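You operate a simulated robot arm through the tools that you are given. There is no shell and no other tool.

The job below is to be done with a simulated robot arm. You get a single attempt, and the scene is never put back.

## Task
Wipe both lenses clean and put them on the pass shelf.
Fine: the two on the lens mat; use the blue cloth and put it back where it lay; the pass shelf is the green one marked GOOD. What is to be rubbed or washed off counts as gone when no trace of it is left.

It is judged by the outcome, as a careful person would: the job done as asked, and still so three seconds after it is handed in. It fails if anything else is knocked over, pushed out of place, dropped, spilled or broken. Flat cloth is picked up by pressing the open fingertips on it (5 to 10 N) and closing them slowly along it; thin cloth reads only 2 to 8 mm in the jaws.

## Robot
A 7-joint arm with a two-finger parallel gripper, fixed in place. Base frame: the origin is at the foot of the arm, x ahead of it, y to its left, z up; the work surface is at about z = 0.905. Lengths are in m, angles in degrees, forces in N, time in s.
With the tool pointing down near the work surface it reaches from about 0.38 to 0.9 m from the base axis. Its first joint turns from -143.0 to 143.0 degrees. Payload 3 kg.
The TCP is the grasp point between the finger pads, 0.03 m short of the fingertips. In the tool frame z runs along the fingers and y along their closing line. The gripper opens to 0.094 m. The fingers are 0.028 m wide and 0.01 m thick; the gripper's body (0.05 by 0.096 m) begins 0.055 m behind the TCP.
Orientation is that of the tool frame in the base frame, as a unit quaternion [x, y, z, w]. With the fingers straight down and closing along the base's y, the tool's x points along the base's -x, its y along +y and its z along -z.

## Interface
- The arm moves only by the tool step_arm. Its argument "steps" is a list of rows, each a list of 2 entries, a list of its own where there are three numbers: the shift along the tool's x, y, z in units of 100 mm (1.0 is 100 mm), then the turn, a rotation vector about the tool's x, y, z in units of 45 degrees (1.0 is 45 degrees). In form: [[[x, y, z], [rx, ry, rz]], ...]. A call has 1 to 20 rows; each row is the pose to reach, as a shift and turn from the pose commanded when the call began, along the tool's axes at that moment. "jaw" is the gripper command, from -1 (shut) to 1 (fully open), values between in proportion, set as the call begins (left out, the last holds). A call with a number of a shift or a turn outside -1 to 1 is refused whole. Rows are played at 5 a second. More than 0.05 m and 8.6 degrees between two rows, or a gripper value outside its range, and nothing of the call is played. Where a pose cannot be reached the arm comes as near as it can. A force on the tool above 40 N (or 10 N above the force at the start of the call, whichever is more), or a blocked arm, ends the call early, and 0.2 s more pass. Each finger travels about 0.072 m/s and halts on what it meets, pressing with about 22 N; the grip force reading is that of the motor and also rises with nothing between the fingers. The clock runs only during rows and for 0.2 s after the last one: add rows that repeat a pose to give the fingers time. The reply holds the time, the measured pose of the TCP, the force on the tool along the base axes, the opening and the grip force, in the units named above and with some noise, with the torque about the TCP (base axes, N m) and any sound that the robot's microphone picked up.
- Cameras (640 x 400 px; columns grow to the right, rows downward): "scene" is fixed at [0.0463, 0.5044, 1.5212]; the picture's right is [-0.39, -0.92, 0.00], its down [-0.39, 0.16, -0.91] and it looks along [0.84, -0.35, -0.42] (base axes); focal length 364 px, centre (320, 200). "wrist" rides on the gripper at [0.076, 0.014, -0.102] in the tool frame; the picture's right is [-0.18, 0.98, 0.00], its down [-0.75, -0.14, -0.64] and it looks along [-0.63, -0.12, 0.77] (tool axes); focal length 243 px, centre (320, 200).
- camera(camera): a new picture of that camera. No time passes.
- point_at(camera, pixels): for up to 12 pixels [column, row] of the newest picture of that camera ("zoom" is the newest enlarged one), the place [x, y, z] in the base frame of the surface seen there, good to about 0.002 m, but the place of the scene camera against the robot may be out by one fixed shift of up to 0.018 m in any direction. No time passes.
- zoom(camera, box): a new picture of the part [left, top, right, bottom] of that camera's present view, enlarged. No time passes.
- sign_off(): hands the job in; it is judged then, once.

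Unless the task says otherwise, let go and move clear before handing in.

The tools are called after "Request:" as name(argument=value, ...) on one line, values as JSON. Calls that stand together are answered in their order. step_arm: Moves the arm, as the interface text tells. Its arguments: {"type":"object","properties":{"steps":{"type":"array","items":{"type":"array"}},"jaw":{"type":"number"}},"required":["steps"]} The other tools are called the same way: camera (camera) takes a picture; point_at (camera, pixels) gives the place of the surface under pixels of a picture; zoom (camera, box) takes an enlarged picture of a part of a camera's view; sign_off () hands the job in.

At the start:

```text
t: 0.0
tool_pos: [0.6707, 0.0769, 1.1733]
tool_rot: [0.0, 1.0, 0.0, 0.0]
contact_force: [-0.3, 0.2, 0.1]
moment: [0.0, -0.01, -0.02]
width: 0.0937
gripper_force: 0.1
```

scene: 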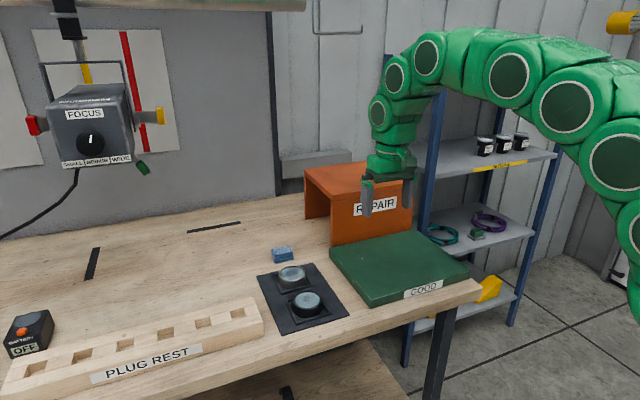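
wrist: 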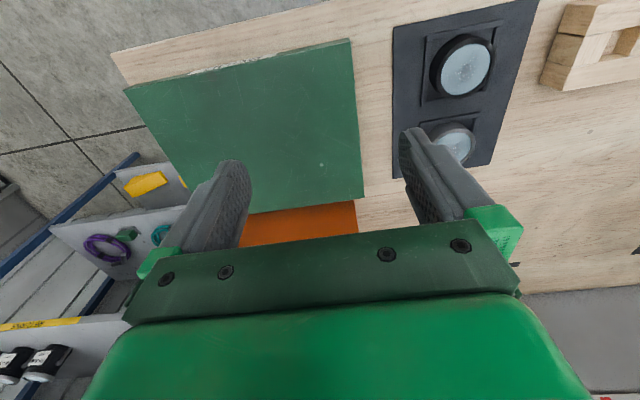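

The scene shows two lenses on the dark mat near (292,277) and (307,303), a small folded blue cloth at (282,254), and a green GOOD shelf at (398,265). I'll zoom in for details.

Request:
zoom(camera="scene", box=[240, 230, 360, 340])

Request:
zoom(camera="wrist", box=[380, 0, 560, 180])

Request:
point_at(camera="scene", pixels=[[292, 273], [307, 299], [282, 250], [282, 259], [330, 250], [465, 275], [370, 303], [408, 233], [398, 265], [262, 275], [300, 290], [346, 312]])

Request:
point_at(camera="wrist", pixels=[[466, 70], [455, 142], [465, 38], [465, 92], [393, 28], [538, 2], [492, 160], [395, 178], [350, 40], [125, 90], [362, 195], [240, 130]])

```text
3.64 times, centred on (300, 285) of scene
```

zoom: 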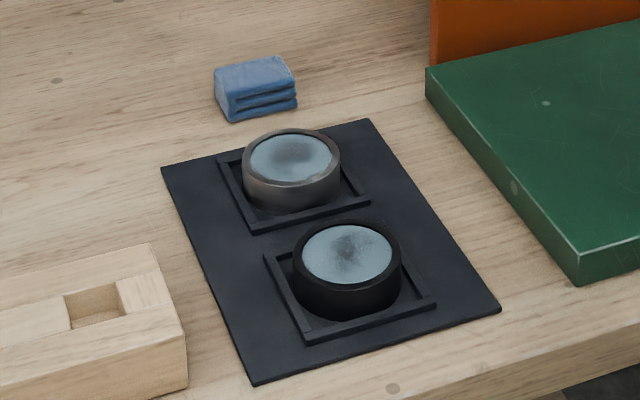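

```text
2.22 times, centred on (470, 90) of wrist
```

zoom: 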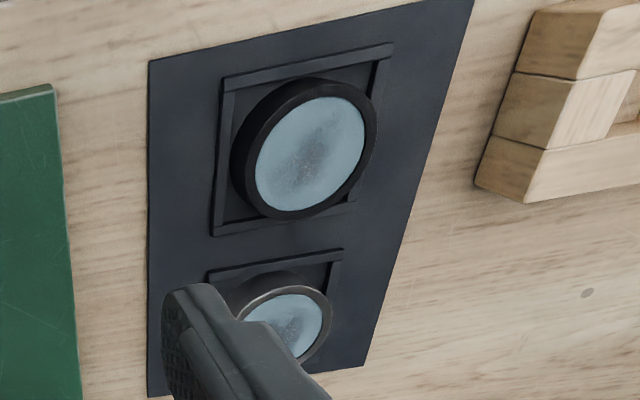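

```text
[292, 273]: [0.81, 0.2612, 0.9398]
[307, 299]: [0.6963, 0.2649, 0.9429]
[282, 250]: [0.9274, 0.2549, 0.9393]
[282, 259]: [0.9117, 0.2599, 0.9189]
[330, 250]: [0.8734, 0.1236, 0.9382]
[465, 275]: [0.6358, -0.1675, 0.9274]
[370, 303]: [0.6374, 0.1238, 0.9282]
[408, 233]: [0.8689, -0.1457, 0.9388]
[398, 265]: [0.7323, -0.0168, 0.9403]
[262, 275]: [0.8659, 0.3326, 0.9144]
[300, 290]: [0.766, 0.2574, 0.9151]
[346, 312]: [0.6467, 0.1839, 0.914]
```

```text
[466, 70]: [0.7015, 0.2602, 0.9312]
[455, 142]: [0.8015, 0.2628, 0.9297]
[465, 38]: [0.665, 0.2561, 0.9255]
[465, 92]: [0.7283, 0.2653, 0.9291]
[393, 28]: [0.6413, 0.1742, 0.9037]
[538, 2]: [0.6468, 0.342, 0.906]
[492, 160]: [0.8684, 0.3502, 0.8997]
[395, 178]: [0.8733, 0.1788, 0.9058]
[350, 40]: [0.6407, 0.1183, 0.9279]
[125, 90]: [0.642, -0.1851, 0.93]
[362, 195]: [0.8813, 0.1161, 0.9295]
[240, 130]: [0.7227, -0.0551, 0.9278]
```

The lens glasses are around (0.70,0.262) and (0.803,0.262) at z≈0.930, and the GOOD shelf top is at z≈0.928. The cloth is a folded pad near (0.92,0.25). I'll move left for a better wrist view of it.

Request:
step_arm(steps=[[[-0.1, 0.25, 0], [0, 0, 0]], [[-0.2, 0.5, 0], [0, 0, 0]], [[-0.3, 0.75, 0], [0, 0, 0]], [[-0.3, 1.0, 0], [0, 0, 0]], [[-0.3, 1.0, 0], [0, 0, 0]]], jaw=1)

Request:
step_arm(steps=[[[0, 0.25, 0], [0, 0, 0]], [[0, 0.5, 0], [0, 0, 0]], [[0, 0.75, 0], [0, 0, 0]], [[0, 0.75, 0], [0, 0, 0]], [[0, 0.75, 0], [0, 0, 0]]])

Request:
camera(camera="wrist")

Request:
camera(camera="scene")

```text
t: 1.2
tool_pos: [0.7004, 0.1768, 1.1719]
tool_rot: [-0.001, 1.0, -0.001, 0.0]
contact_force: [0.1, 0.0, -0.4]
moment: [-0.01, 0.01, -0.04]
width: 0.094
gripper_force: 0.1
```

```text
t: 2.4
tool_pos: [0.7012, 0.2518, 1.1732]
tool_rot: [0.0, 1.0, 0.001, 0.0]
contact_force: [0.4, 0.4, -0.2]
moment: [-0.01, 0.0, 0.01]
width: 0.094
gripper_force: 0.0
```

```text
taken
```

wrist: 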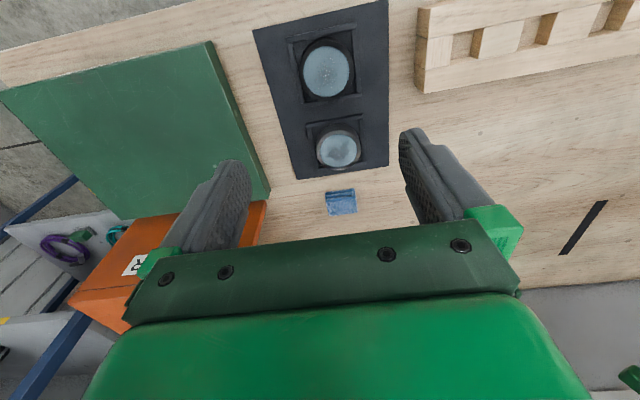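

```text
taken
```

scene: 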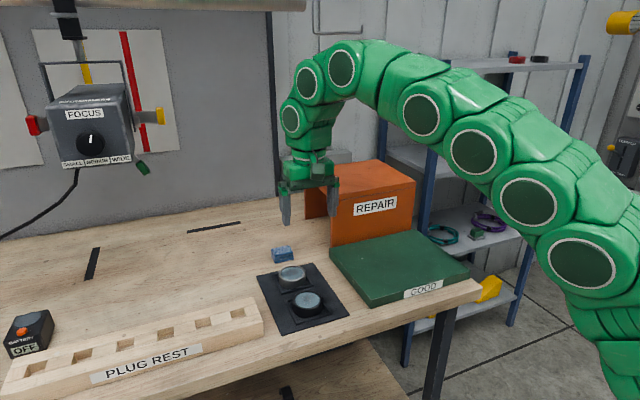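

Request:
zoom(camera="wrist", box=[280, 100, 400, 230])

Request:
point_at(camera="wrist", pixels=[[341, 203], [326, 193], [354, 190], [357, 212], [329, 214], [339, 148], [326, 70], [326, 92], [339, 172], [339, 128], [316, 150], [361, 148]])

```text
3.08 times, centred on (340, 165) of wrist
```

zoom: 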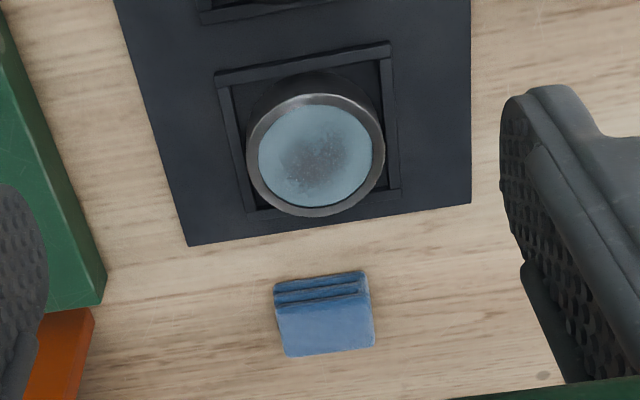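

```text
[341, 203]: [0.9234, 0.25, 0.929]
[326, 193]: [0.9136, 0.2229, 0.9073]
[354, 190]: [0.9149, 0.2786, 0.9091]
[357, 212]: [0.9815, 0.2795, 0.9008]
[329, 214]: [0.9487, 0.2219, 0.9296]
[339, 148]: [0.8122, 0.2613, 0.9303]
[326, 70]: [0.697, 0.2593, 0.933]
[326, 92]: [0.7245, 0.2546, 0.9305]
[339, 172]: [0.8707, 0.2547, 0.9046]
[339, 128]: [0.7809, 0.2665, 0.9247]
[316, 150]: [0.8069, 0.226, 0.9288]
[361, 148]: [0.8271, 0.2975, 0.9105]
```

The cloth is a folded stack, roughly x 0.912–0.948, y 0.222–0.278, top z≈0.929, which is at the edge of reach. I'll move toward it at a safe height, keeping the tool vertical, to see how well the arm tracks there.

Request:
step_arm(steps=[[[-0.25, 0, 0.1], [0, 0, 0]], [[-0.5, 0, 0.2], [0, 0, 0]], [[-0.75, 0, 0.3], [0, 0, 0]], [[-1.0, 0, 0.4], [0, 0, 0]], [[-1.0, 0, 0.4], [0, 0, 0]]])

Request:
step_arm(steps=[[[-0.2, 0, 0.1], [0, 0, 0]], [[-0.4, 0, 0.2], [0, 0, 0]], [[-0.6, 0, 0.3], [0, 0, 0]], [[-0.8, 0, 0.4], [0, 0, 0]], [[-0.8, 0, 0.4], [0, 0, 0]]])

Request:
camera(camera="wrist")

```text
t: 3.6
tool_pos: [0.7816, 0.2502, 1.1347]
tool_rot: [0.0, 1.0, 0.001, 0.0]
contact_force: [0.5, -0.1, 0.4]
moment: [0.0, 0.02, -0.01]
width: 0.094
gripper_force: 0.0
out of reach, approached as far as the arm can: row 4, 5
```

```text
t: 4.8
tool_pos: [0.8215, 0.2362, 1.0754]
tool_rot: [0.0, 1.0, 0.0, 0.0]
contact_force: [0.5, 0.0, -0.3]
moment: [0.02, 0.02, 0.02]
width: 0.0938
gripper_force: 0.1
out of reach, approached as far as the arm can: row 1, 2, 3, 4, 5
```

```text
taken
```

wrist: 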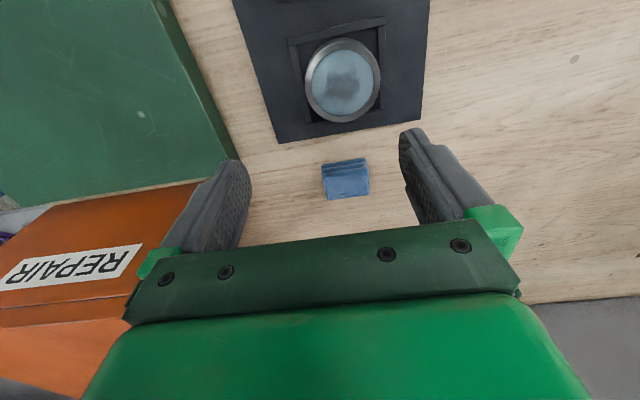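

Vertical reach ends at about r≈0.86 here, so the tool must tilt outward for the cloth at r≈0.96. I'll measure the cloth again from this closer view (cloth near (346,178), lens near (343,80)).

Request:
zoom(camera="wrist", box=[300, 130, 400, 210])

Request:
point_at(camera="wrist", pixels=[[345, 164], [345, 172], [345, 180], [345, 190], [345, 195], [325, 182], [329, 182], [364, 180], [367, 180], [323, 168], [366, 163], [345, 160]])

Request:
zoom(camera="wrist", box=[290, 20, 400, 130])

Request:
point_at(camera="wrist", pixels=[[343, 80], [343, 43], [343, 47], [343, 112], [343, 118], [310, 82], [314, 82], [372, 78], [377, 78], [320, 100], [365, 60], [343, 60]])

```text
5.00 times, centred on (350, 170) of wrist
```

zoom: 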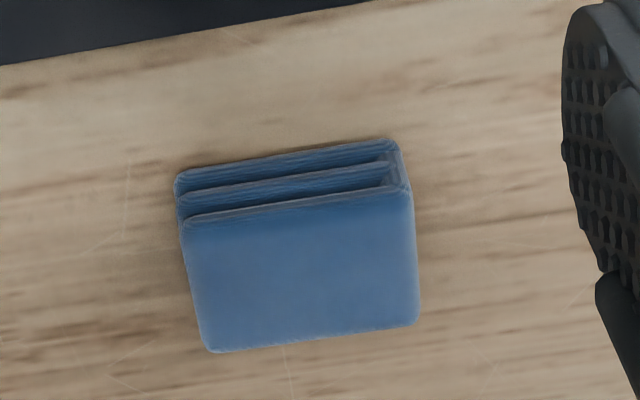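

```text
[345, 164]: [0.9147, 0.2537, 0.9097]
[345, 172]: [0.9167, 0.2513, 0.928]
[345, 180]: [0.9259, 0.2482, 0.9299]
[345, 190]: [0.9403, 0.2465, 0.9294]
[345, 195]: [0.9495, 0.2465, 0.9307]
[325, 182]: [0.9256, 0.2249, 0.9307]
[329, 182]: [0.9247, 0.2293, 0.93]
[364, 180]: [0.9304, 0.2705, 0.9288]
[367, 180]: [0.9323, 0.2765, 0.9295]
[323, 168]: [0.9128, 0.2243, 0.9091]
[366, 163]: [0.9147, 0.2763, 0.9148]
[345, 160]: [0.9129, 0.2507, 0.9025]
```

```text
3.64 times, centred on (345, 75) of wrist
```

zoom: 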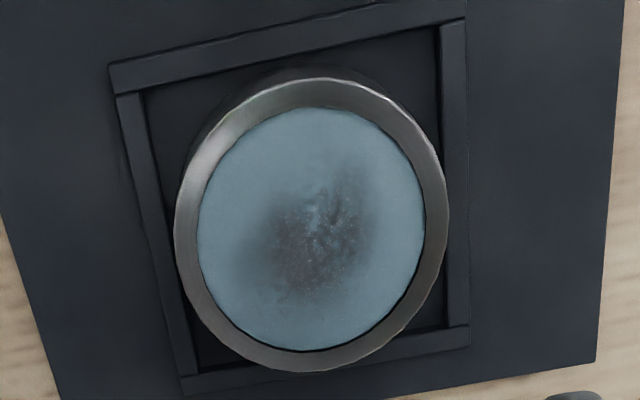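

```text
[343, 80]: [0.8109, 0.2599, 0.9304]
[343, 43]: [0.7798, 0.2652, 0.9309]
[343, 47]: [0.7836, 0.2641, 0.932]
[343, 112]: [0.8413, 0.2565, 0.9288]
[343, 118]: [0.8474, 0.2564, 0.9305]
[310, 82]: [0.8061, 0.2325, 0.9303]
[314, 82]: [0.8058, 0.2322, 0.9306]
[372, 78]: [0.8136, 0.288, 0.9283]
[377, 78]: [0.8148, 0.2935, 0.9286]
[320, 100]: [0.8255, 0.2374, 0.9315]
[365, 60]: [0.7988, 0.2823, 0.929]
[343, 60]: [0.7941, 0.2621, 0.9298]
```

The cloth is centred at (0.931, 0.250) with its top at 0.930, and the lens ring is about 62 mm across, centred at (0.811, 0.262). I'll back off slightly and tilt the tool 20° outward to gain reach.

Request:
step_arm(steps=[[[0.1, 0, 0], [0, -0.11, 0]], [[0.2, 0, 0], [0, -0.22, 0]], [[0.3, 0, 0], [0, -0.33, 0]], [[0.4, 0, 0], [0, -0.444, 0]], [[0.4, 0, 0], [0, -0.444, 0]]])

```text
t: 6.0
tool_pos: [0.7826, 0.236, 1.0757]
tool_rot: [0.001, 0.985, 0.0, 0.173]
contact_force: [0.0, 0.1, -0.4]
moment: [0.01, 0.02, 0.01]
width: 0.0942
gripper_force: 0.0
```

The tilt took, and the commanded pose follows the reached pose. Next I move to a point above the cloth in two stages.

Request:
step_arm(steps=[[[-0.158, 0.035, 0.206], [0, 0, 0]], [[-0.316, 0.07, 0.411], [0, 0, 0]], [[-0.474, 0.105, 0.617], [0, 0, 0]], [[-0.632, 0.14, 0.823], [0, 0, 0]], [[-0.632, 0.14, 0.823], [0, 0, 0]]])

Request:
step_arm(steps=[[[-0.1, 0, 0.13], [0, 0, 0]], [[-0.2, 0, 0.26], [0, 0, 0]], [[-0.3, 0, 0.39], [0, 0, 0]], [[-0.388, 0, 0.514], [0, 0, 0]], [[-0.388, 0, 0.514], [0, 0, 0]]])

Request:
camera(camera="wrist")

Request:
camera(camera="scene")

```text
t: 7.2
tool_pos: [0.8722, 0.2506, 1.0196]
tool_rot: [0.0, 0.985, 0.001, 0.174]
contact_force: [-0.2, 0.0, -0.7]
moment: [-0.01, 0.0, -0.01]
width: 0.094
gripper_force: 0.0
```

```text
t: 8.4
tool_pos: [0.9229, 0.2497, 0.9848]
tool_rot: [0.0, 0.985, 0.0, 0.174]
contact_force: [-0.3, 0.0, 0.0]
moment: [-0.02, 0.03, -0.03]
width: 0.0939
gripper_force: 0.0
```

```text
taken
```

wrist: 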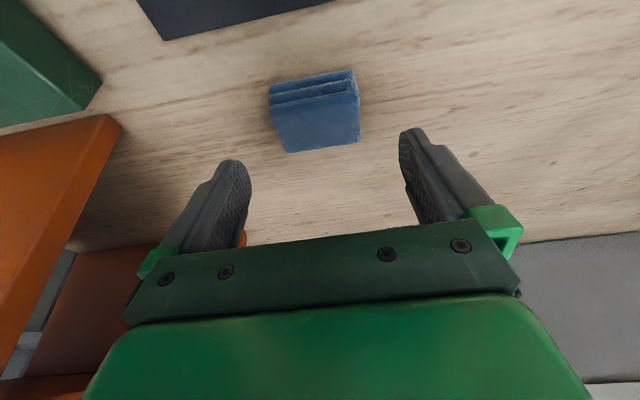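

```text
taken
```

scene: 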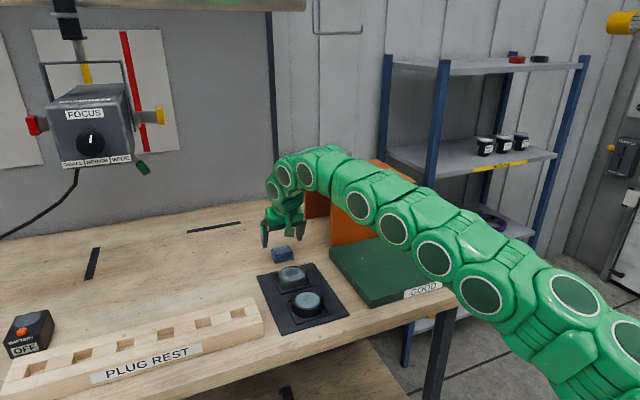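

The pose was reached cleanly. I'll check the cloth's position from this picture (corners about (270,92), (357,72), (288,150), (360,140)).

Request:
point_at(camera="wrist", pixels=[[315, 120], [280, 108], [290, 148], [355, 95], [357, 138], [315, 100], [315, 145], [270, 90], [352, 72], [285, 125], [350, 118]])

Request:
zoom(camera="wrist", box=[230, 50, 410, 170])

```text
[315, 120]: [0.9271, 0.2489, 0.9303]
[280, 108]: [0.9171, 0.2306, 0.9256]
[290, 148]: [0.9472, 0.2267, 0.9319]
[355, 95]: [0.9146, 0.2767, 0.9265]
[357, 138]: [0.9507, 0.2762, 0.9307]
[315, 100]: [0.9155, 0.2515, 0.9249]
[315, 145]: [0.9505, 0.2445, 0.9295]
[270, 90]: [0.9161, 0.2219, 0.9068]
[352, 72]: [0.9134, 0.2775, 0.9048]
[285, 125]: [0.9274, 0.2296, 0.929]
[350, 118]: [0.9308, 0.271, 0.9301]
```

```text
3.33 times, centred on (320, 110) of wrist
```

zoom: 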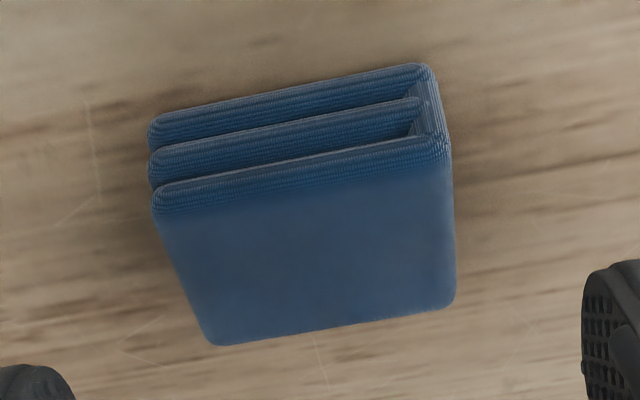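

The cloth measures x 0.913–0.951, y 0.222–0.278, square to the base axes. I'll descend so the fingertips sit about 6 mm above the table, straddling it, leaving cloth below the tips for wiping.

Request:
step_arm(steps=[[[0.028, 0, 0.077], [0, 0, 0]], [[0.056, 0, 0.154], [0, 0, 0]], [[0.084, 0, 0.231], [0, 0, 0]], [[0.112, 0, 0.308], [0, 0, 0]], [[0.14, 0, 0.385], [0, 0, 0]], [[0.14, 0, 0.385], [0, 0, 0]]])

Request:
zoom(camera="scene", box=[240, 200, 340, 280])

Request:
camera(camera="wrist")

```text
t: 9.8
tool_pos: [0.9232, 0.2497, 0.943]
tool_rot: [0.0, 0.985, 0.0, 0.173]
contact_force: [0.7, 0.9, -0.5]
moment: [0.02, 0.01, -0.02]
width: 0.0939
gripper_force: 0.1
```

```text
5.00 times, centred on (290, 240) of scene
```

zoom: 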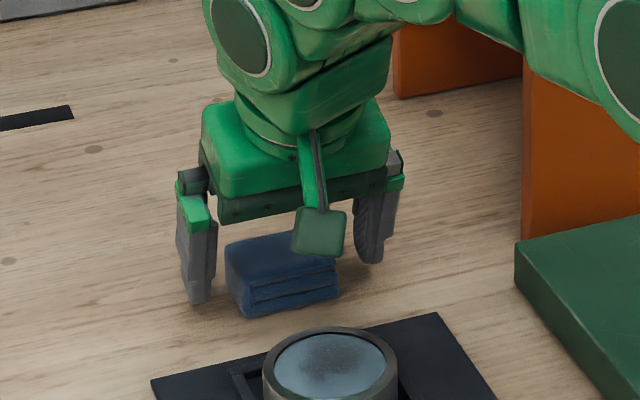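

```text
taken
```

wrist: 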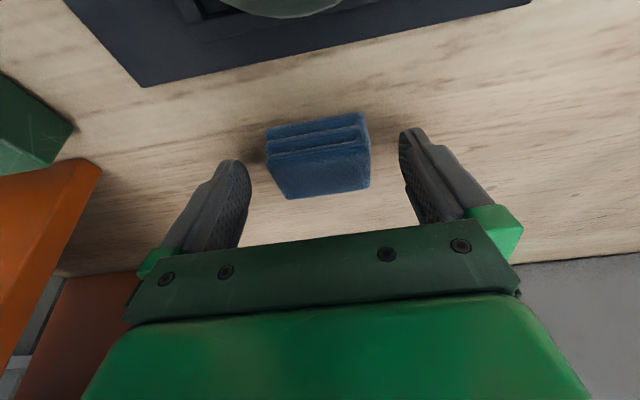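

The fingers straddle the cloth with nothing touching. I'll close gently to about 48 mm first to see how firmly it holds.

Request:
step_arm(steps=[[[0, 0, 0], [0, 0, 0]], [[0, 0, 0], [0, 0, 0]], [[0, 0, 0], [0, 0, 0]], [[0, 0, 0], [0, 0, 0]], [[0, 0, 0], [0, 0, 0]]], jaw=0.02)

Request:
camera(camera="wrist")

Request:
zoom(camera="scene", box=[240, 200, 340, 280])

```text
t: 11.0
tool_pos: [0.9249, 0.2517, 0.9432]
tool_rot: [-0.001, 0.985, 0.0, 0.174]
contact_force: [0.1, -0.4, 0.0]
moment: [0.01, 0.0, -0.01]
width: 0.0589
gripper_force: 21.9
```

```text
taken
```

wrist: 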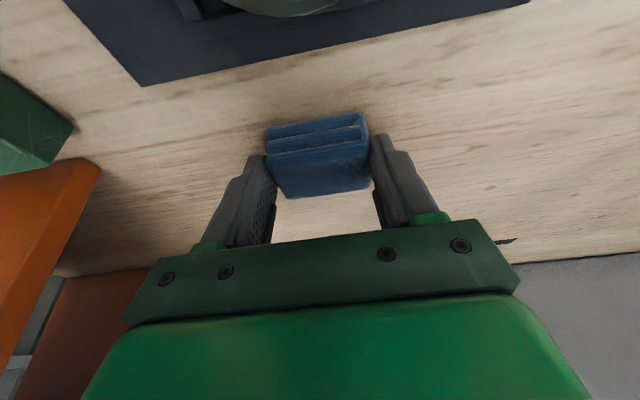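

```text
5.00 times, centred on (290, 240) of scene
```

zoom: 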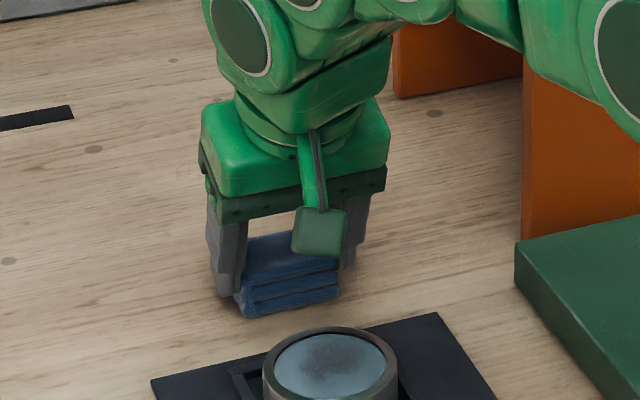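

The jaws hold the cloth at 59 mm with full grip force, so it behaves as a firm pad. I'll lift it straight up and check that it comes along.

Request:
step_arm(steps=[[[-0.035, 0, -0.096], [0, 0, 0]], [[-0.07, 0, -0.193], [0, 0, 0]], [[-0.105, 0, -0.289], [0, 0, 0]], [[-0.14, 0, -0.385], [0, 0, 0]], [[-0.14, 0, -0.385], [0, 0, 0]]])

Request:
camera(camera="wrist")

Request:
zoom(camera="scene", box=[220, 180, 360, 300])

```text
t: 12.2
tool_pos: [0.9243, 0.249, 0.9839]
tool_rot: [0.0, 0.985, 0.0, 0.172]
contact_force: [0.4, 0.3, -0.6]
moment: [0.05, -0.05, 0.0]
width: 0.059
gripper_force: 21.8
```

```text
taken
```

wrist: 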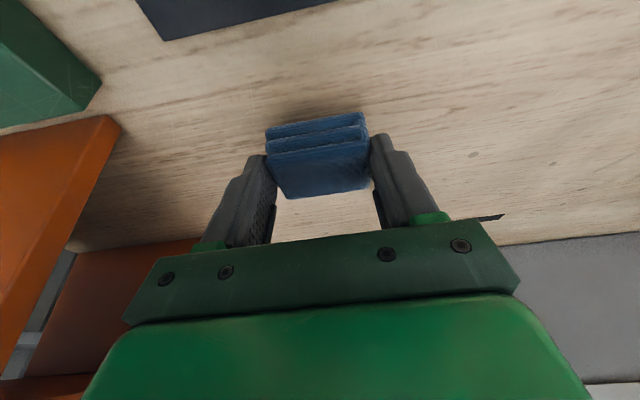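

```text
3.33 times, centred on (290, 240) of scene
```

zoom: 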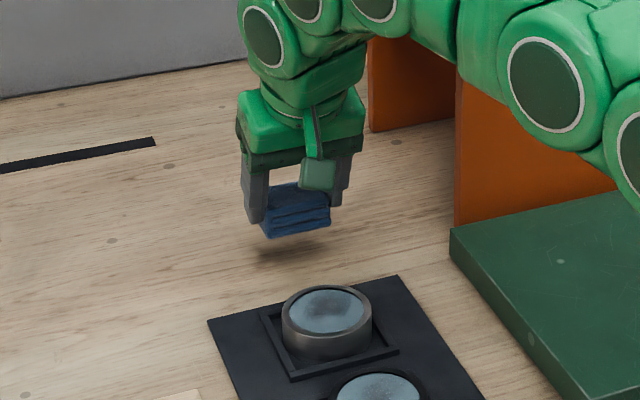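

The cloth is firmly held and clear of the table, its underside about 39 mm below the TCP. I'll carry it back over the far lens at (0.811, 0.262).

Request:
step_arm(steps=[[[0.18, 0.03, -0.092], [0, 0, 0]], [[0.36, 0.06, -0.184], [0, 0, 0]], [[0.54, 0.09, -0.276], [0, 0, 0]], [[0.718, 0.12, -0.368], [0, 0, 0]], [[0.718, 0.12, -0.368], [0, 0, 0]]])

Request:
step_arm(steps=[[[0.128, 0, -0.047], [0, 0, 0]], [[0.256, 0, -0.093], [0, 0, 0]], [[0.385, 0, -0.14], [0, 0, 0]], [[0.385, 0, -0.14], [0, 0, 0]]])

Request:
camera(camera="scene")

Request:
zoom(camera="scene", box=[240, 210, 360, 320])

Request:
camera(camera="wrist")

```text
t: 13.4
tool_pos: [0.8438, 0.2622, 0.9945]
tool_rot: [0.0, 0.985, -0.001, 0.174]
contact_force: [-0.8, -0.7, -0.9]
moment: [-0.03, 0.02, 0.01]
width: 0.0587
gripper_force: 21.7
```

```text
t: 14.4
tool_pos: [0.8024, 0.2612, 0.9952]
tool_rot: [0.0, 0.985, 0.0, 0.174]
contact_force: [-0.5, -0.6, -0.3]
moment: [0.01, -0.01, 0.02]
width: 0.0588
gripper_force: 21.8
```

```text
taken
```

scene: 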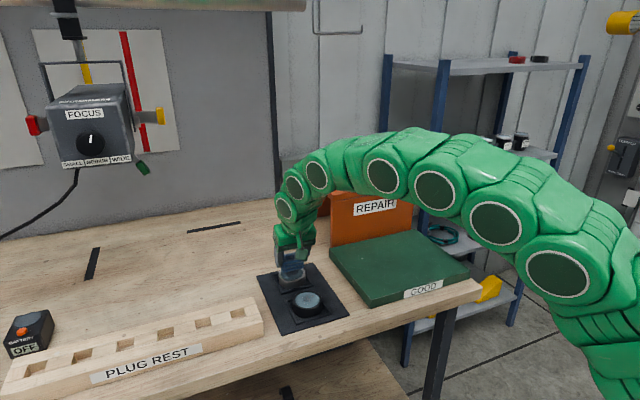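

```text
3.64 times, centred on (300, 265) of scene
```

zoom: 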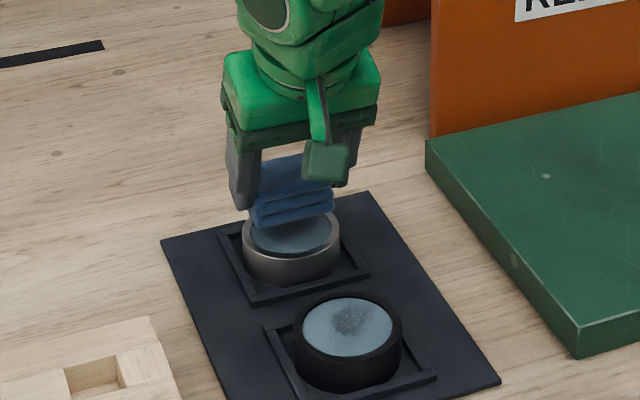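

```text
taken
```

wrist: 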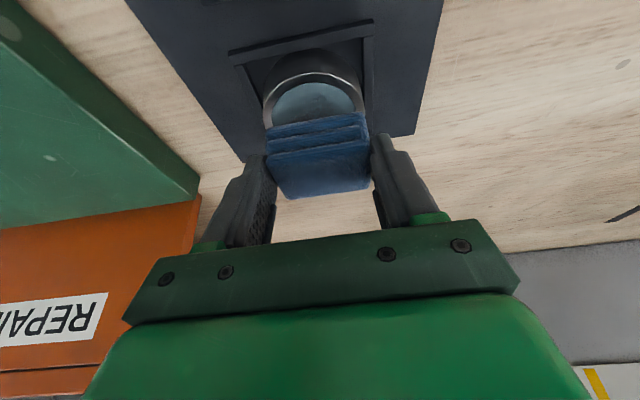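

The cloth is centred over the far lens with about 26 mm to go. I'll lower to just above contact, then approach in 1 mm rows.

Request:
step_arm(steps=[[[0.02, 0, 0.054], [0, 0, 0]], [[0.04, 0, 0.108], [0, 0, 0]], [[0.06, 0, 0.162], [0, 0, 0]], [[0.0787, 0, 0.216], [0, 0, 0]], [[0.0787, 0, 0.216], [0, 0, 0]]])

Request:
step_arm(steps=[[[0.0034, 0, 0.0094], [0, 0, 0]], [[0.0068, 0, 0.0188], [0, 0, 0]], [[0.0103, 0, 0.0282], [0, 0, 0]], [[0.0103, 0, 0.0282], [0, 0, 0]]])

```text
t: 15.6
tool_pos: [0.8029, 0.2625, 0.9746]
tool_rot: [0.0, 0.984, 0.001, 0.176]
contact_force: [-3.1, -1.5, 26.8]
moment: [-0.09, -0.01, -0.03]
width: 0.0588
gripper_force: 22.4
```

```text
t: 16.6
tool_pos: [0.8024, 0.2627, 0.9686]
tool_rot: [0.0, 0.985, 0.0, 0.173]
contact_force: [1.8, 0.6, 30.6]
moment: [-0.03, -0.09, 0.0]
width: 0.0591
gripper_force: 22.7
```

There's already about 30 N on the lens, more than I want, and the cloth may have slid up in the jaws. I'll raise a few millimetres and look.

Request:
step_arm(steps=[[[-0.0068, 0, -0.0188], [0, 0, 0]], [[-0.0136, 0, -0.0376], [0, 0, 0]], [[-0.0136, 0, -0.0376], [0, 0, 0]]])

Request:
zoom(camera="scene", box=[255, 230, 335, 300])

Request:
camera(camera="wrist")

```text
t: 17.4
tool_pos: [0.8023, 0.262, 0.9703]
tool_rot: [0.0, 0.985, 0.0, 0.172]
contact_force: [0.4, 0.2, 0.3]
moment: [-0.01, -0.02, 0.02]
width: 0.0586
gripper_force: 22.0
```

```text
5.71 times, centred on (295, 265) of scene
```

zoom: 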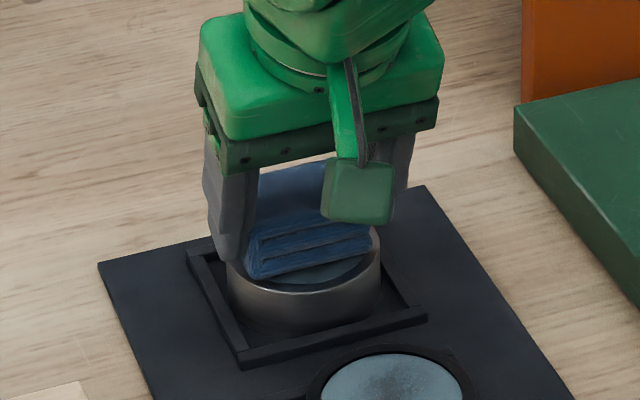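

```text
taken
```

wrist: 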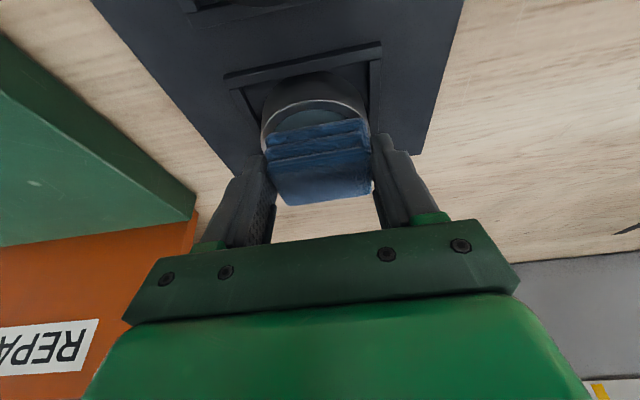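

Force is back to zero and the cloth has slid up slightly in the jaws. I'll take one settled reading before pressing lightly.

Request:
step_arm(steps=[[[0, 0, 0], [0, 0, 0]], [[0, 0, 0], [0, 0, 0]]])

Request:
zoom(camera="wrist", box=[230, 60, 420, 220])

Request:
point_at(camera="wrist", pixels=[[320, 180], [320, 150], [320, 137], [300, 200], [360, 130], [312, 112], [312, 90], [268, 132]])

```text
t: 18.0
tool_pos: [0.8031, 0.2626, 0.9722]
tool_rot: [0.0, 0.985, 0.0, 0.173]
contact_force: [-0.3, 0.6, -0.5]
moment: [-0.01, -0.02, 0.0]
width: 0.059
gripper_force: 22.1
```

```text
2.50 times, centred on (325, 140) of wrist
```

zoom: 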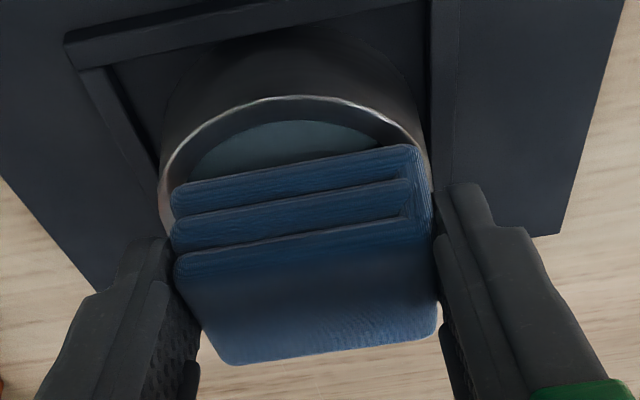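

```text
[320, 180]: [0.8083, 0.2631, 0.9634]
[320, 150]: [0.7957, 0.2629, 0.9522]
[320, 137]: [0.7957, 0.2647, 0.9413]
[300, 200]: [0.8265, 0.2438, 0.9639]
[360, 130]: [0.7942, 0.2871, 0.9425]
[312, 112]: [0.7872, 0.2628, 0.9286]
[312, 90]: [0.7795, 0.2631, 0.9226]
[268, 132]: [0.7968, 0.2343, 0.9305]
```

The cloth top now reads about TCP−8.5 mm (it was −13.6 mm), so it slid up roughly 5 mm. I'll measure its lower front edge (around (313,131)) to see what's still protruding.

Request:
point_at(camera="wrist", pixels=[[313, 132], [313, 130], [313, 134], [340, 126], [340, 128], [340, 124], [280, 138], [280, 135], [272, 145], [258, 165], [380, 140], [375, 145]])

Request:
zoom(camera="scene", box=[275, 250, 315, 285])

```text
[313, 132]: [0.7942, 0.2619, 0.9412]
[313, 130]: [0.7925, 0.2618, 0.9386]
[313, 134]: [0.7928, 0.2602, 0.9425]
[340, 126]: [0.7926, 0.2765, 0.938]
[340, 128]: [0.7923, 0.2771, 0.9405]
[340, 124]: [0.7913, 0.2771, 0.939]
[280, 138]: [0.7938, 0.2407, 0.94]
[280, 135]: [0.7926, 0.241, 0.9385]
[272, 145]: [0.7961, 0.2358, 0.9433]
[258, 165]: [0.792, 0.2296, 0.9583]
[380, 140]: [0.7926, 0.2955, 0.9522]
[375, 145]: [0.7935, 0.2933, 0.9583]
```

```text
11.43 times, centred on (295, 268) of scene
```

zoom: 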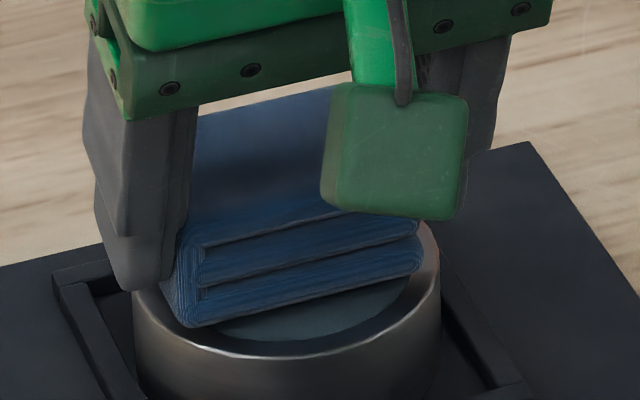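

The cloth still protrudes about 1 mm below the fingertips' near corner. I'll lower in small increments to find light contact.

Request:
step_arm(steps=[[[0.0034, 0, 0.0094], [0, 0, 0]], [[0.0068, 0, 0.0188], [0, 0, 0]], [[0.0068, 0, 0.0188], [0, 0, 0]]])

Request:
step_arm(steps=[[[0.0034, 0, 0.0094], [0, 0, 0]], [[0.0034, 0, 0.0094], [0, 0, 0]]])

```text
t: 18.8
tool_pos: [0.8036, 0.2624, 0.9706]
tool_rot: [0.0, 0.985, 0.0, 0.174]
contact_force: [-1.0, -0.1, 0.1]
moment: [-0.01, 0.02, 0.05]
width: 0.0588
gripper_force: 22.6
```

```text
t: 19.4
tool_pos: [0.8019, 0.2612, 0.9685]
tool_rot: [0.0, 0.985, -0.001, 0.173]
contact_force: [-1.5, -0.5, 6.7]
moment: [0.02, 0.08, -0.02]
width: 0.0589
gripper_force: 22.0
```

Light contact is found at about 7 N with the command at z≈0.970. I'll make back-and-forth strokes along x, ±15 mm, with the fingers staying outside the ring.

Request:
step_arm(steps=[[[-0.07, 0, 0.0257], [0, 0, 0]], [[-0.141, 0, 0.0513], [0, 0, 0]], [[-0.07, 0, 0.0257], [0, 0, 0]], [[0, 0, 0], [0, 0, 0]], [[0.07, 0, -0.0257], [0, 0, 0]], [[0.141, 0, -0.0513], [0, 0, 0]], [[0.07, 0, -0.0257], [0, 0, 0]], [[0, 0, 0], [0, 0, 0]], [[-0.07, 0, 0.0257], [0, 0, 0]], [[-0.141, 0, 0.0513], [0, 0, 0]], [[-0.07, 0, 0.0257], [0, 0, 0]], [[0, 0, 0], [0, 0, 0]], [[0.07, 0, -0.0257], [0, 0, 0]], [[0.141, 0, -0.0513], [0, 0, 0]], [[0.07, 0, -0.0257], [0, 0, 0]], [[0, 0, 0], [0, 0, 0]]])

Request:
zoom(camera="scene", box=[255, 240, 335, 310])

```text
t: 22.8
tool_pos: [0.8028, 0.2616, 0.9698]
tool_rot: [0.0, 0.985, 0.0, 0.173]
contact_force: [-2.9, -1.2, 7.5]
moment: [-0.05, 0.15, 0.02]
width: 0.0587
gripper_force: 22.0
```

```text
5.71 times, centred on (295, 275) of scene
```

zoom: 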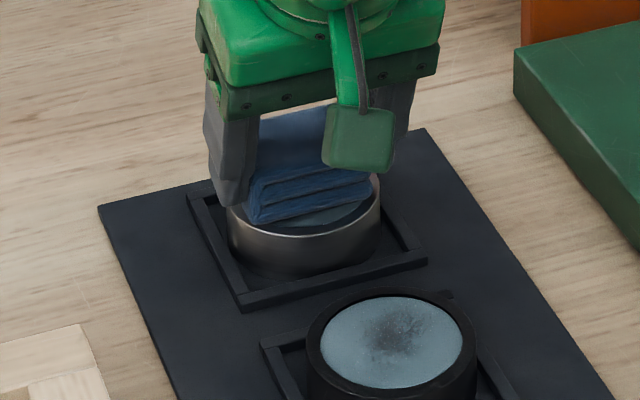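

The strokes ran at about 7.5 N without upsetting anything. I'll lift off and inspect the far lens.

Request:
step_arm(steps=[[[-0.034, 0, -0.094], [0, 0, 0]], [[-0.103, 0, -0.282], [0, 0, 0]], [[-0.3, 0, -0.4], [0, 0, 0]], [[-0.487, 0, -0.461], [0, 0, 0]], [[-0.487, 0, -0.461], [0, 0, 0]]])

Request:
camera(camera="wrist")

Request:
zoom(camera="scene", box=[255, 240, 335, 310])

Request:
zoom(camera="wrist", box=[240, 0, 400, 100])

```text
t: 24.0
tool_pos: [0.8331, 0.2632, 1.0295]
tool_rot: [0.0, 0.985, -0.001, 0.174]
contact_force: [1.3, 0.8, -0.2]
moment: [0.01, 0.0, 0.02]
width: 0.059
gripper_force: 22.4
```

```text
taken
```

wrist: 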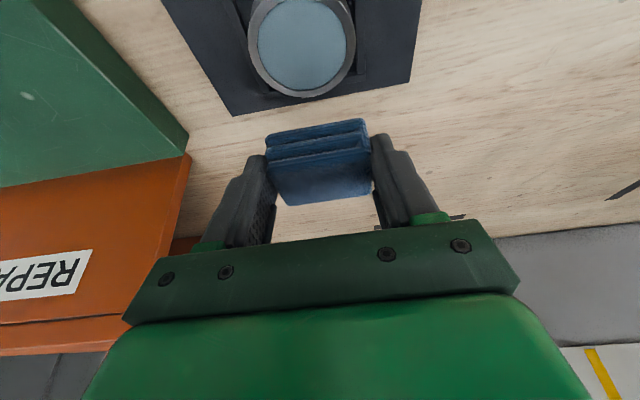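

```text
5.71 times, centred on (295, 275) of scene
```

zoom: 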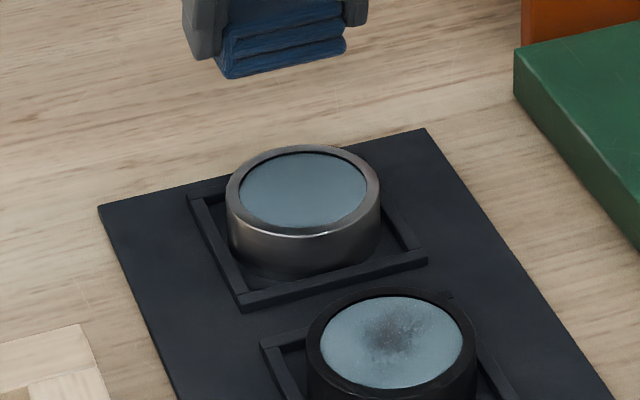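

```text
4.00 times, centred on (320, 50) of wrist
```

zoom: 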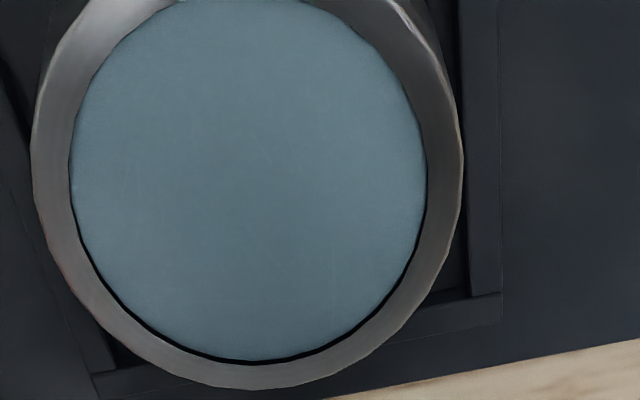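

The smudge on the far lens looks gone in both views. I'll zoom in harder to check for any faint remnants.

Request:
zoom(camera="wrist", box=[260, 0, 350, 56])

Request:
zoom(camera="wrist", box=[250, 40, 350, 100])

Request:
zoom(camera="scene", box=[280, 258, 308, 275])

```text
7.11 times, centred on (305, 28) of wrist
```

zoom: 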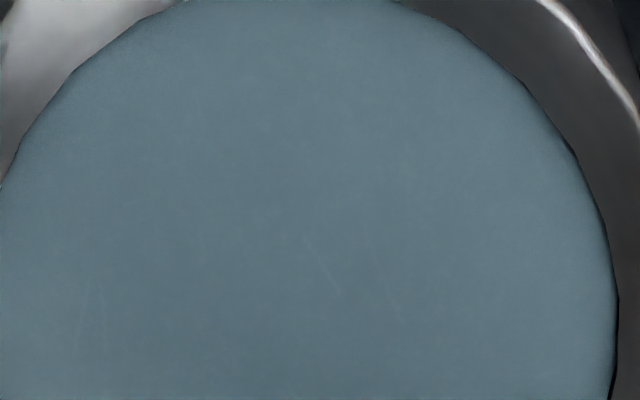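

```text
6.40 times, centred on (300, 70) of wrist
```

zoom: 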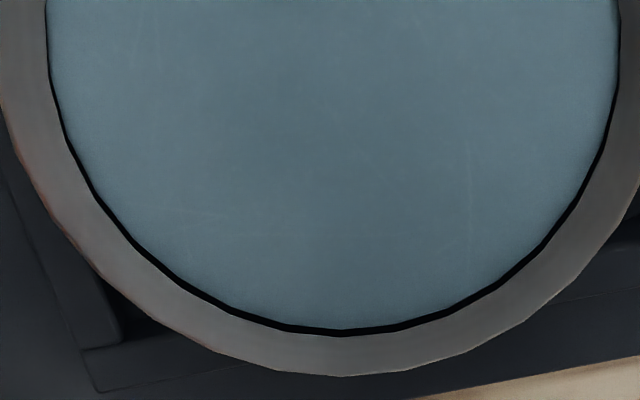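

```text
16.00 times, centred on (294, 266) of scene
```

zoom: 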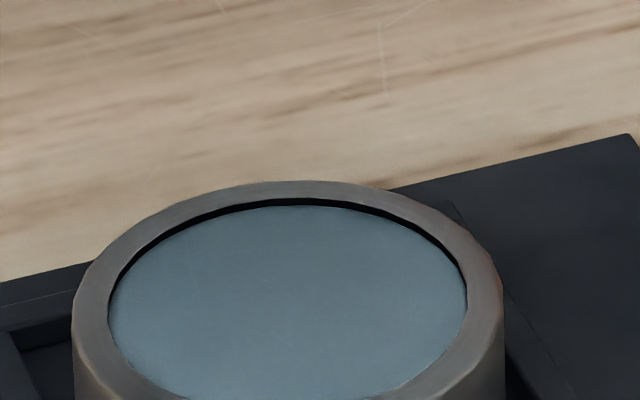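

No trace is visible, but the middle shows a faint gradient that could be a reflection or a residue. I'll make a second light pass over this lens to be certain.

Request:
step_arm(steps=[[[0.187, 0, 0.061], [0, 0, 0]], [[0.384, 0, 0.179], [0, 0, 0]], [[0.453, 0, 0.367], [0, 0, 0]], [[0.47, 0, 0.414], [0, 0, 0]], [[0.481, 0, 0.444], [0, 0, 0]], [[0.487, 0, 0.461], [0, 0, 0]], [[0.487, 0, 0.461], [0, 0, 0]]])

Request:
step_arm(steps=[[[-0.07, 0, 0.0257], [0, 0, 0]], [[-0.141, 0, 0.0513], [0, 0, 0]], [[-0.17, 0, 0.062], [0, 0, 0]], [[-0.1, 0.03, 0.036], [0, 0, 0]], [[-0.03, 0.03, 0.011], [0, 0, 0]], [[0.04, 0.03, -0.0146], [0, 0, 0]], [[0.11, 0.03, -0.04], [0, 0, 0]], [[0.17, 0.0, -0.062], [0, 0, 0]], [[0.1, -0.03, -0.036], [0, 0, 0]], [[0.03, -0.03, -0.011], [0, 0, 0]], [[-0.04, -0.03, 0.0146], [0, 0, 0]], [[-0.11, -0.03, 0.04], [0, 0, 0]], [[-0.17, 0, 0.062], [0, 0, 0]], [[-0.1, 0, 0.036], [0, 0, 0]], [[-0.03, 0, 0.011], [0, 0, 0]], [[0.04, 0, -0.0146], [0, 0, 0]], [[0.11, 0, -0.04], [0, 0, 0]], [[0.17, 0, -0.062], [0, 0, 0]], [[0.09, 0, -0.033], [0, 0, 0]], [[0, 0, 0], [0, 0, 0]]])

Request:
step_arm(steps=[[[-0.034, 0, -0.094], [0, 0, 0]], [[-0.103, 0, -0.282], [0, 0, 0]], [[-0.3, 0, -0.4], [0, 0, 0]], [[-0.487, 0, -0.461], [0, 0, 0]], [[-0.487, 0, -0.461], [0, 0, 0]]])

Request:
camera(camera="wrist")

Request:
zoom(camera="wrist", box=[240, 0, 400, 100])

Request:
zoom(camera="scene", box=[260, 250, 340, 320])

```text
t: 25.6
tool_pos: [0.8023, 0.2623, 0.9698]
tool_rot: [0.0, 0.985, 0.0, 0.174]
contact_force: [-2.4, -0.6, 7.2]
moment: [-0.01, 0.08, -0.04]
width: 0.0586
gripper_force: 22.0
```

```text
t: 29.8
tool_pos: [0.8021, 0.2632, 0.9697]
tool_rot: [0.0, 0.985, 0.0, 0.173]
contact_force: [-2.7, -0.1, 5.7]
moment: [-0.07, 0.14, -0.04]
width: 0.0588
gripper_force: 21.8
```

```text
t: 31.0
tool_pos: [0.8313, 0.2613, 1.0297]
tool_rot: [0.001, 0.985, 0.0, 0.174]
contact_force: [0.0, -1.0, 0.0]
moment: [0.0, -0.02, -0.01]
width: 0.0585
gripper_force: 22.0
```

```text
taken
```

wrist: 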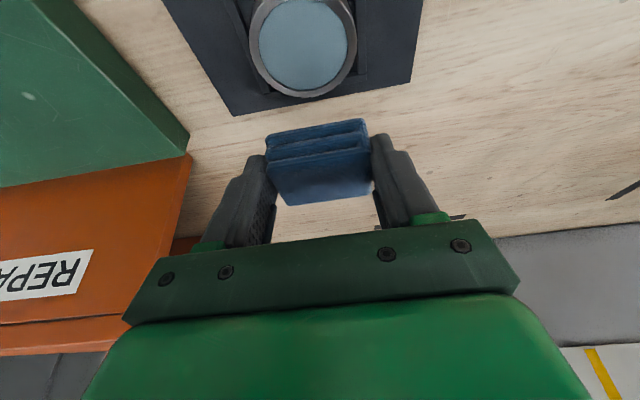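

```text
4.00 times, centred on (320, 50) of wrist
```

zoom: 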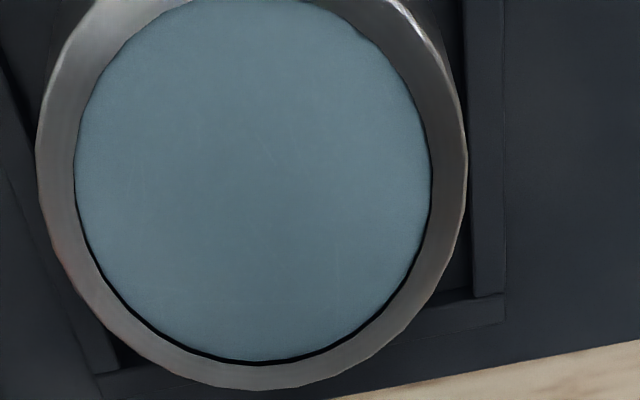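

```text
5.71 times, centred on (300, 285) of scene
```

zoom: 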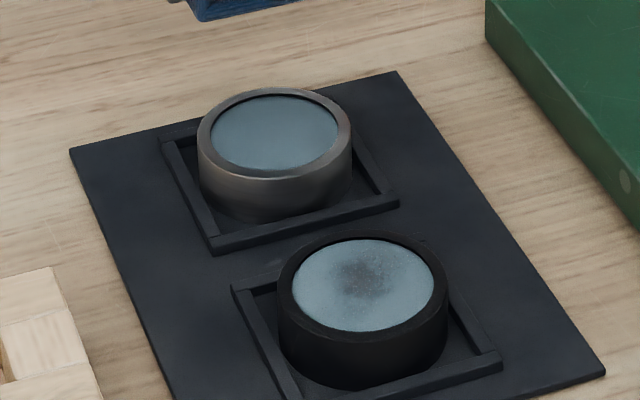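

The far lens is clean in both views. Next I move 100 mm toward the base for the near lens and measure it with the wrist camera.

Request:
step_arm(steps=[[[0.235, 0, -0.0855], [0, 0, 0]], [[0.47, 0, -0.171], [0, 0, 0]], [[0.705, 0, -0.2565], [0, 0, 0]], [[0.94, 0, -0.342], [0, 0, 0]], [[0.94, 0, -0.342], [0, 0, 0]]])

Request:
camera(camera="wrist")

Request:
zoom(camera="wrist", box=[240, 0, 400, 100])

```text
t: 32.2
tool_pos: [0.7318, 0.2617, 1.0296]
tool_rot: [0.0, 0.985, 0.0, 0.174]
contact_force: [-0.2, 0.0, 0.5]
moment: [0.01, 0.02, -0.06]
width: 0.0588
gripper_force: 21.9
```

```text
taken
```

wrist: 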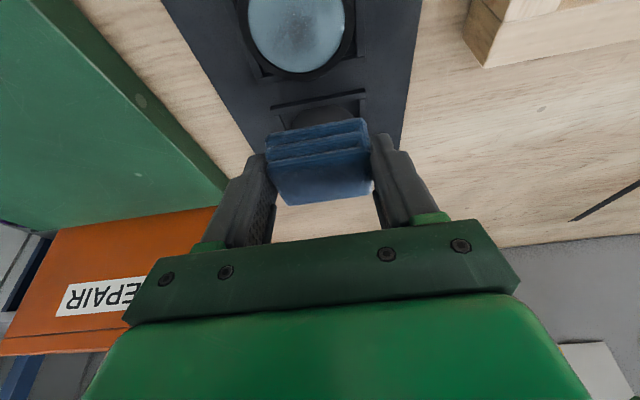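

```text
4.00 times, centred on (320, 50) of wrist
```

zoom: 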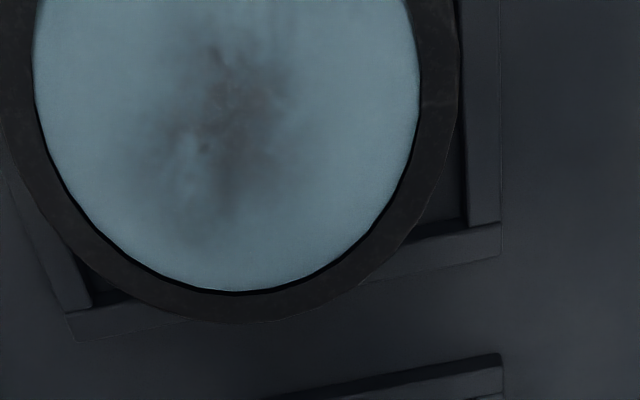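

The near lens shows its dark smudge clearly at wrist pixel (297,35). I'll measure its ring.

Request:
point_at(camera="wrist", pixels=[[298, 30], [298, 10], [298, 60], [298, 73], [298, 77], [244, 30], [241, 10], [349, 10], [353, 10], [351, 30], [260, 60], [335, 60]])

Request:
zoom(camera="scene", box=[260, 250, 340, 320])

```text
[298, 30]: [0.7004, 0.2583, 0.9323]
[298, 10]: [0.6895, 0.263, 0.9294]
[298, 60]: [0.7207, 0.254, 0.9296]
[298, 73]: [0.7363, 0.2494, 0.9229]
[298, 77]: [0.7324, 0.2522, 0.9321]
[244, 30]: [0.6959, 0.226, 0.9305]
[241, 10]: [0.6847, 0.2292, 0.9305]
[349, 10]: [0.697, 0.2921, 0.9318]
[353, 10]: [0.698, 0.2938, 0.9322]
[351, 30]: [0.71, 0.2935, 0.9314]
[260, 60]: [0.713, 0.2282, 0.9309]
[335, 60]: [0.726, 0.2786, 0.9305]
```

```text
5.71 times, centred on (300, 285) of scene
```

zoom: 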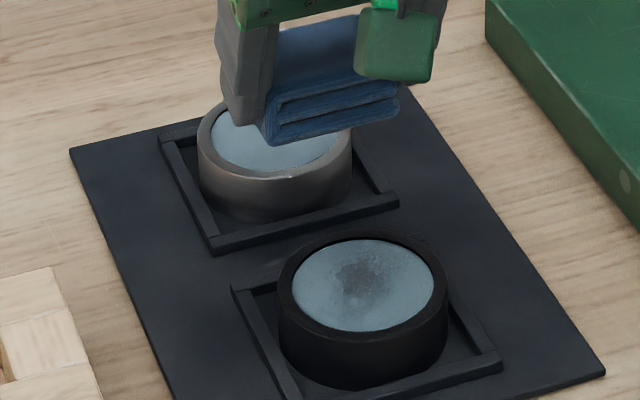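

The near lens is centred at about (0.701, 0.260) with a ring roughly 68 mm across. I'll lower the cloth over it to just above the contact height.

Request:
step_arm(steps=[[[0.188, -0.01, -0.068], [0, 0, 0]], [[0.376, -0.02, -0.137], [0, 0, 0]], [[0.444, -0.02, 0.051], [0, 0, 0]], [[0.513, -0.02, 0.239], [0, 0, 0]], [[0.547, -0.02, 0.333], [0, 0, 0]], [[0.564, -0.02, 0.38], [0, 0, 0]], [[0.574, -0.02, 0.408], [0, 0, 0]], [[0.574, -0.02, 0.408], [0, 0, 0]]])

Request:
zoom(camera="scene", box=[270, 260, 350, 330])

```text
t: 34.0
tool_pos: [0.6922, 0.2599, 0.9716]
tool_rot: [0.001, 0.985, -0.001, 0.174]
contact_force: [1.1, 0.0, -0.7]
moment: [-0.01, 0.0, 0.0]
width: 0.0588
gripper_force: 21.7
```

```text
5.71 times, centred on (310, 295) of scene
```

zoom: 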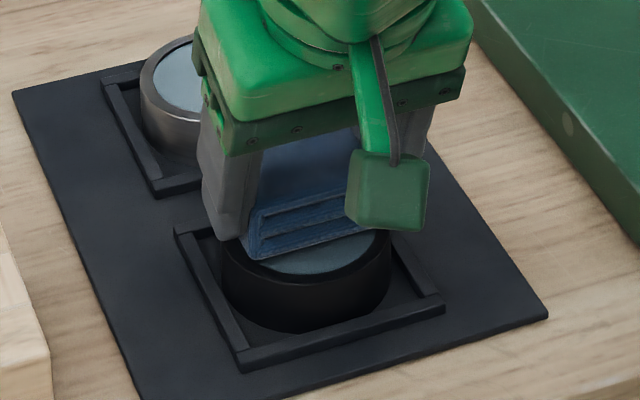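

There's no contact yet at z≈0.972. I'll step down 1 mm at a time.

Request:
step_arm(steps=[[[0.0034, 0, 0.0094], [0, 0, 0]], [[0.0068, 0, 0.0188], [0, 0, 0]], [[0.0068, 0, 0.0188], [0, 0, 0]]])

```text
t: 34.8
tool_pos: [0.6933, 0.2607, 0.97]
tool_rot: [0.0, 0.985, 0.0, 0.174]
contact_force: [0.6, -0.9, 5.1]
moment: [-0.14, 0.01, 0.0]
width: 0.0586
gripper_force: 21.8
```

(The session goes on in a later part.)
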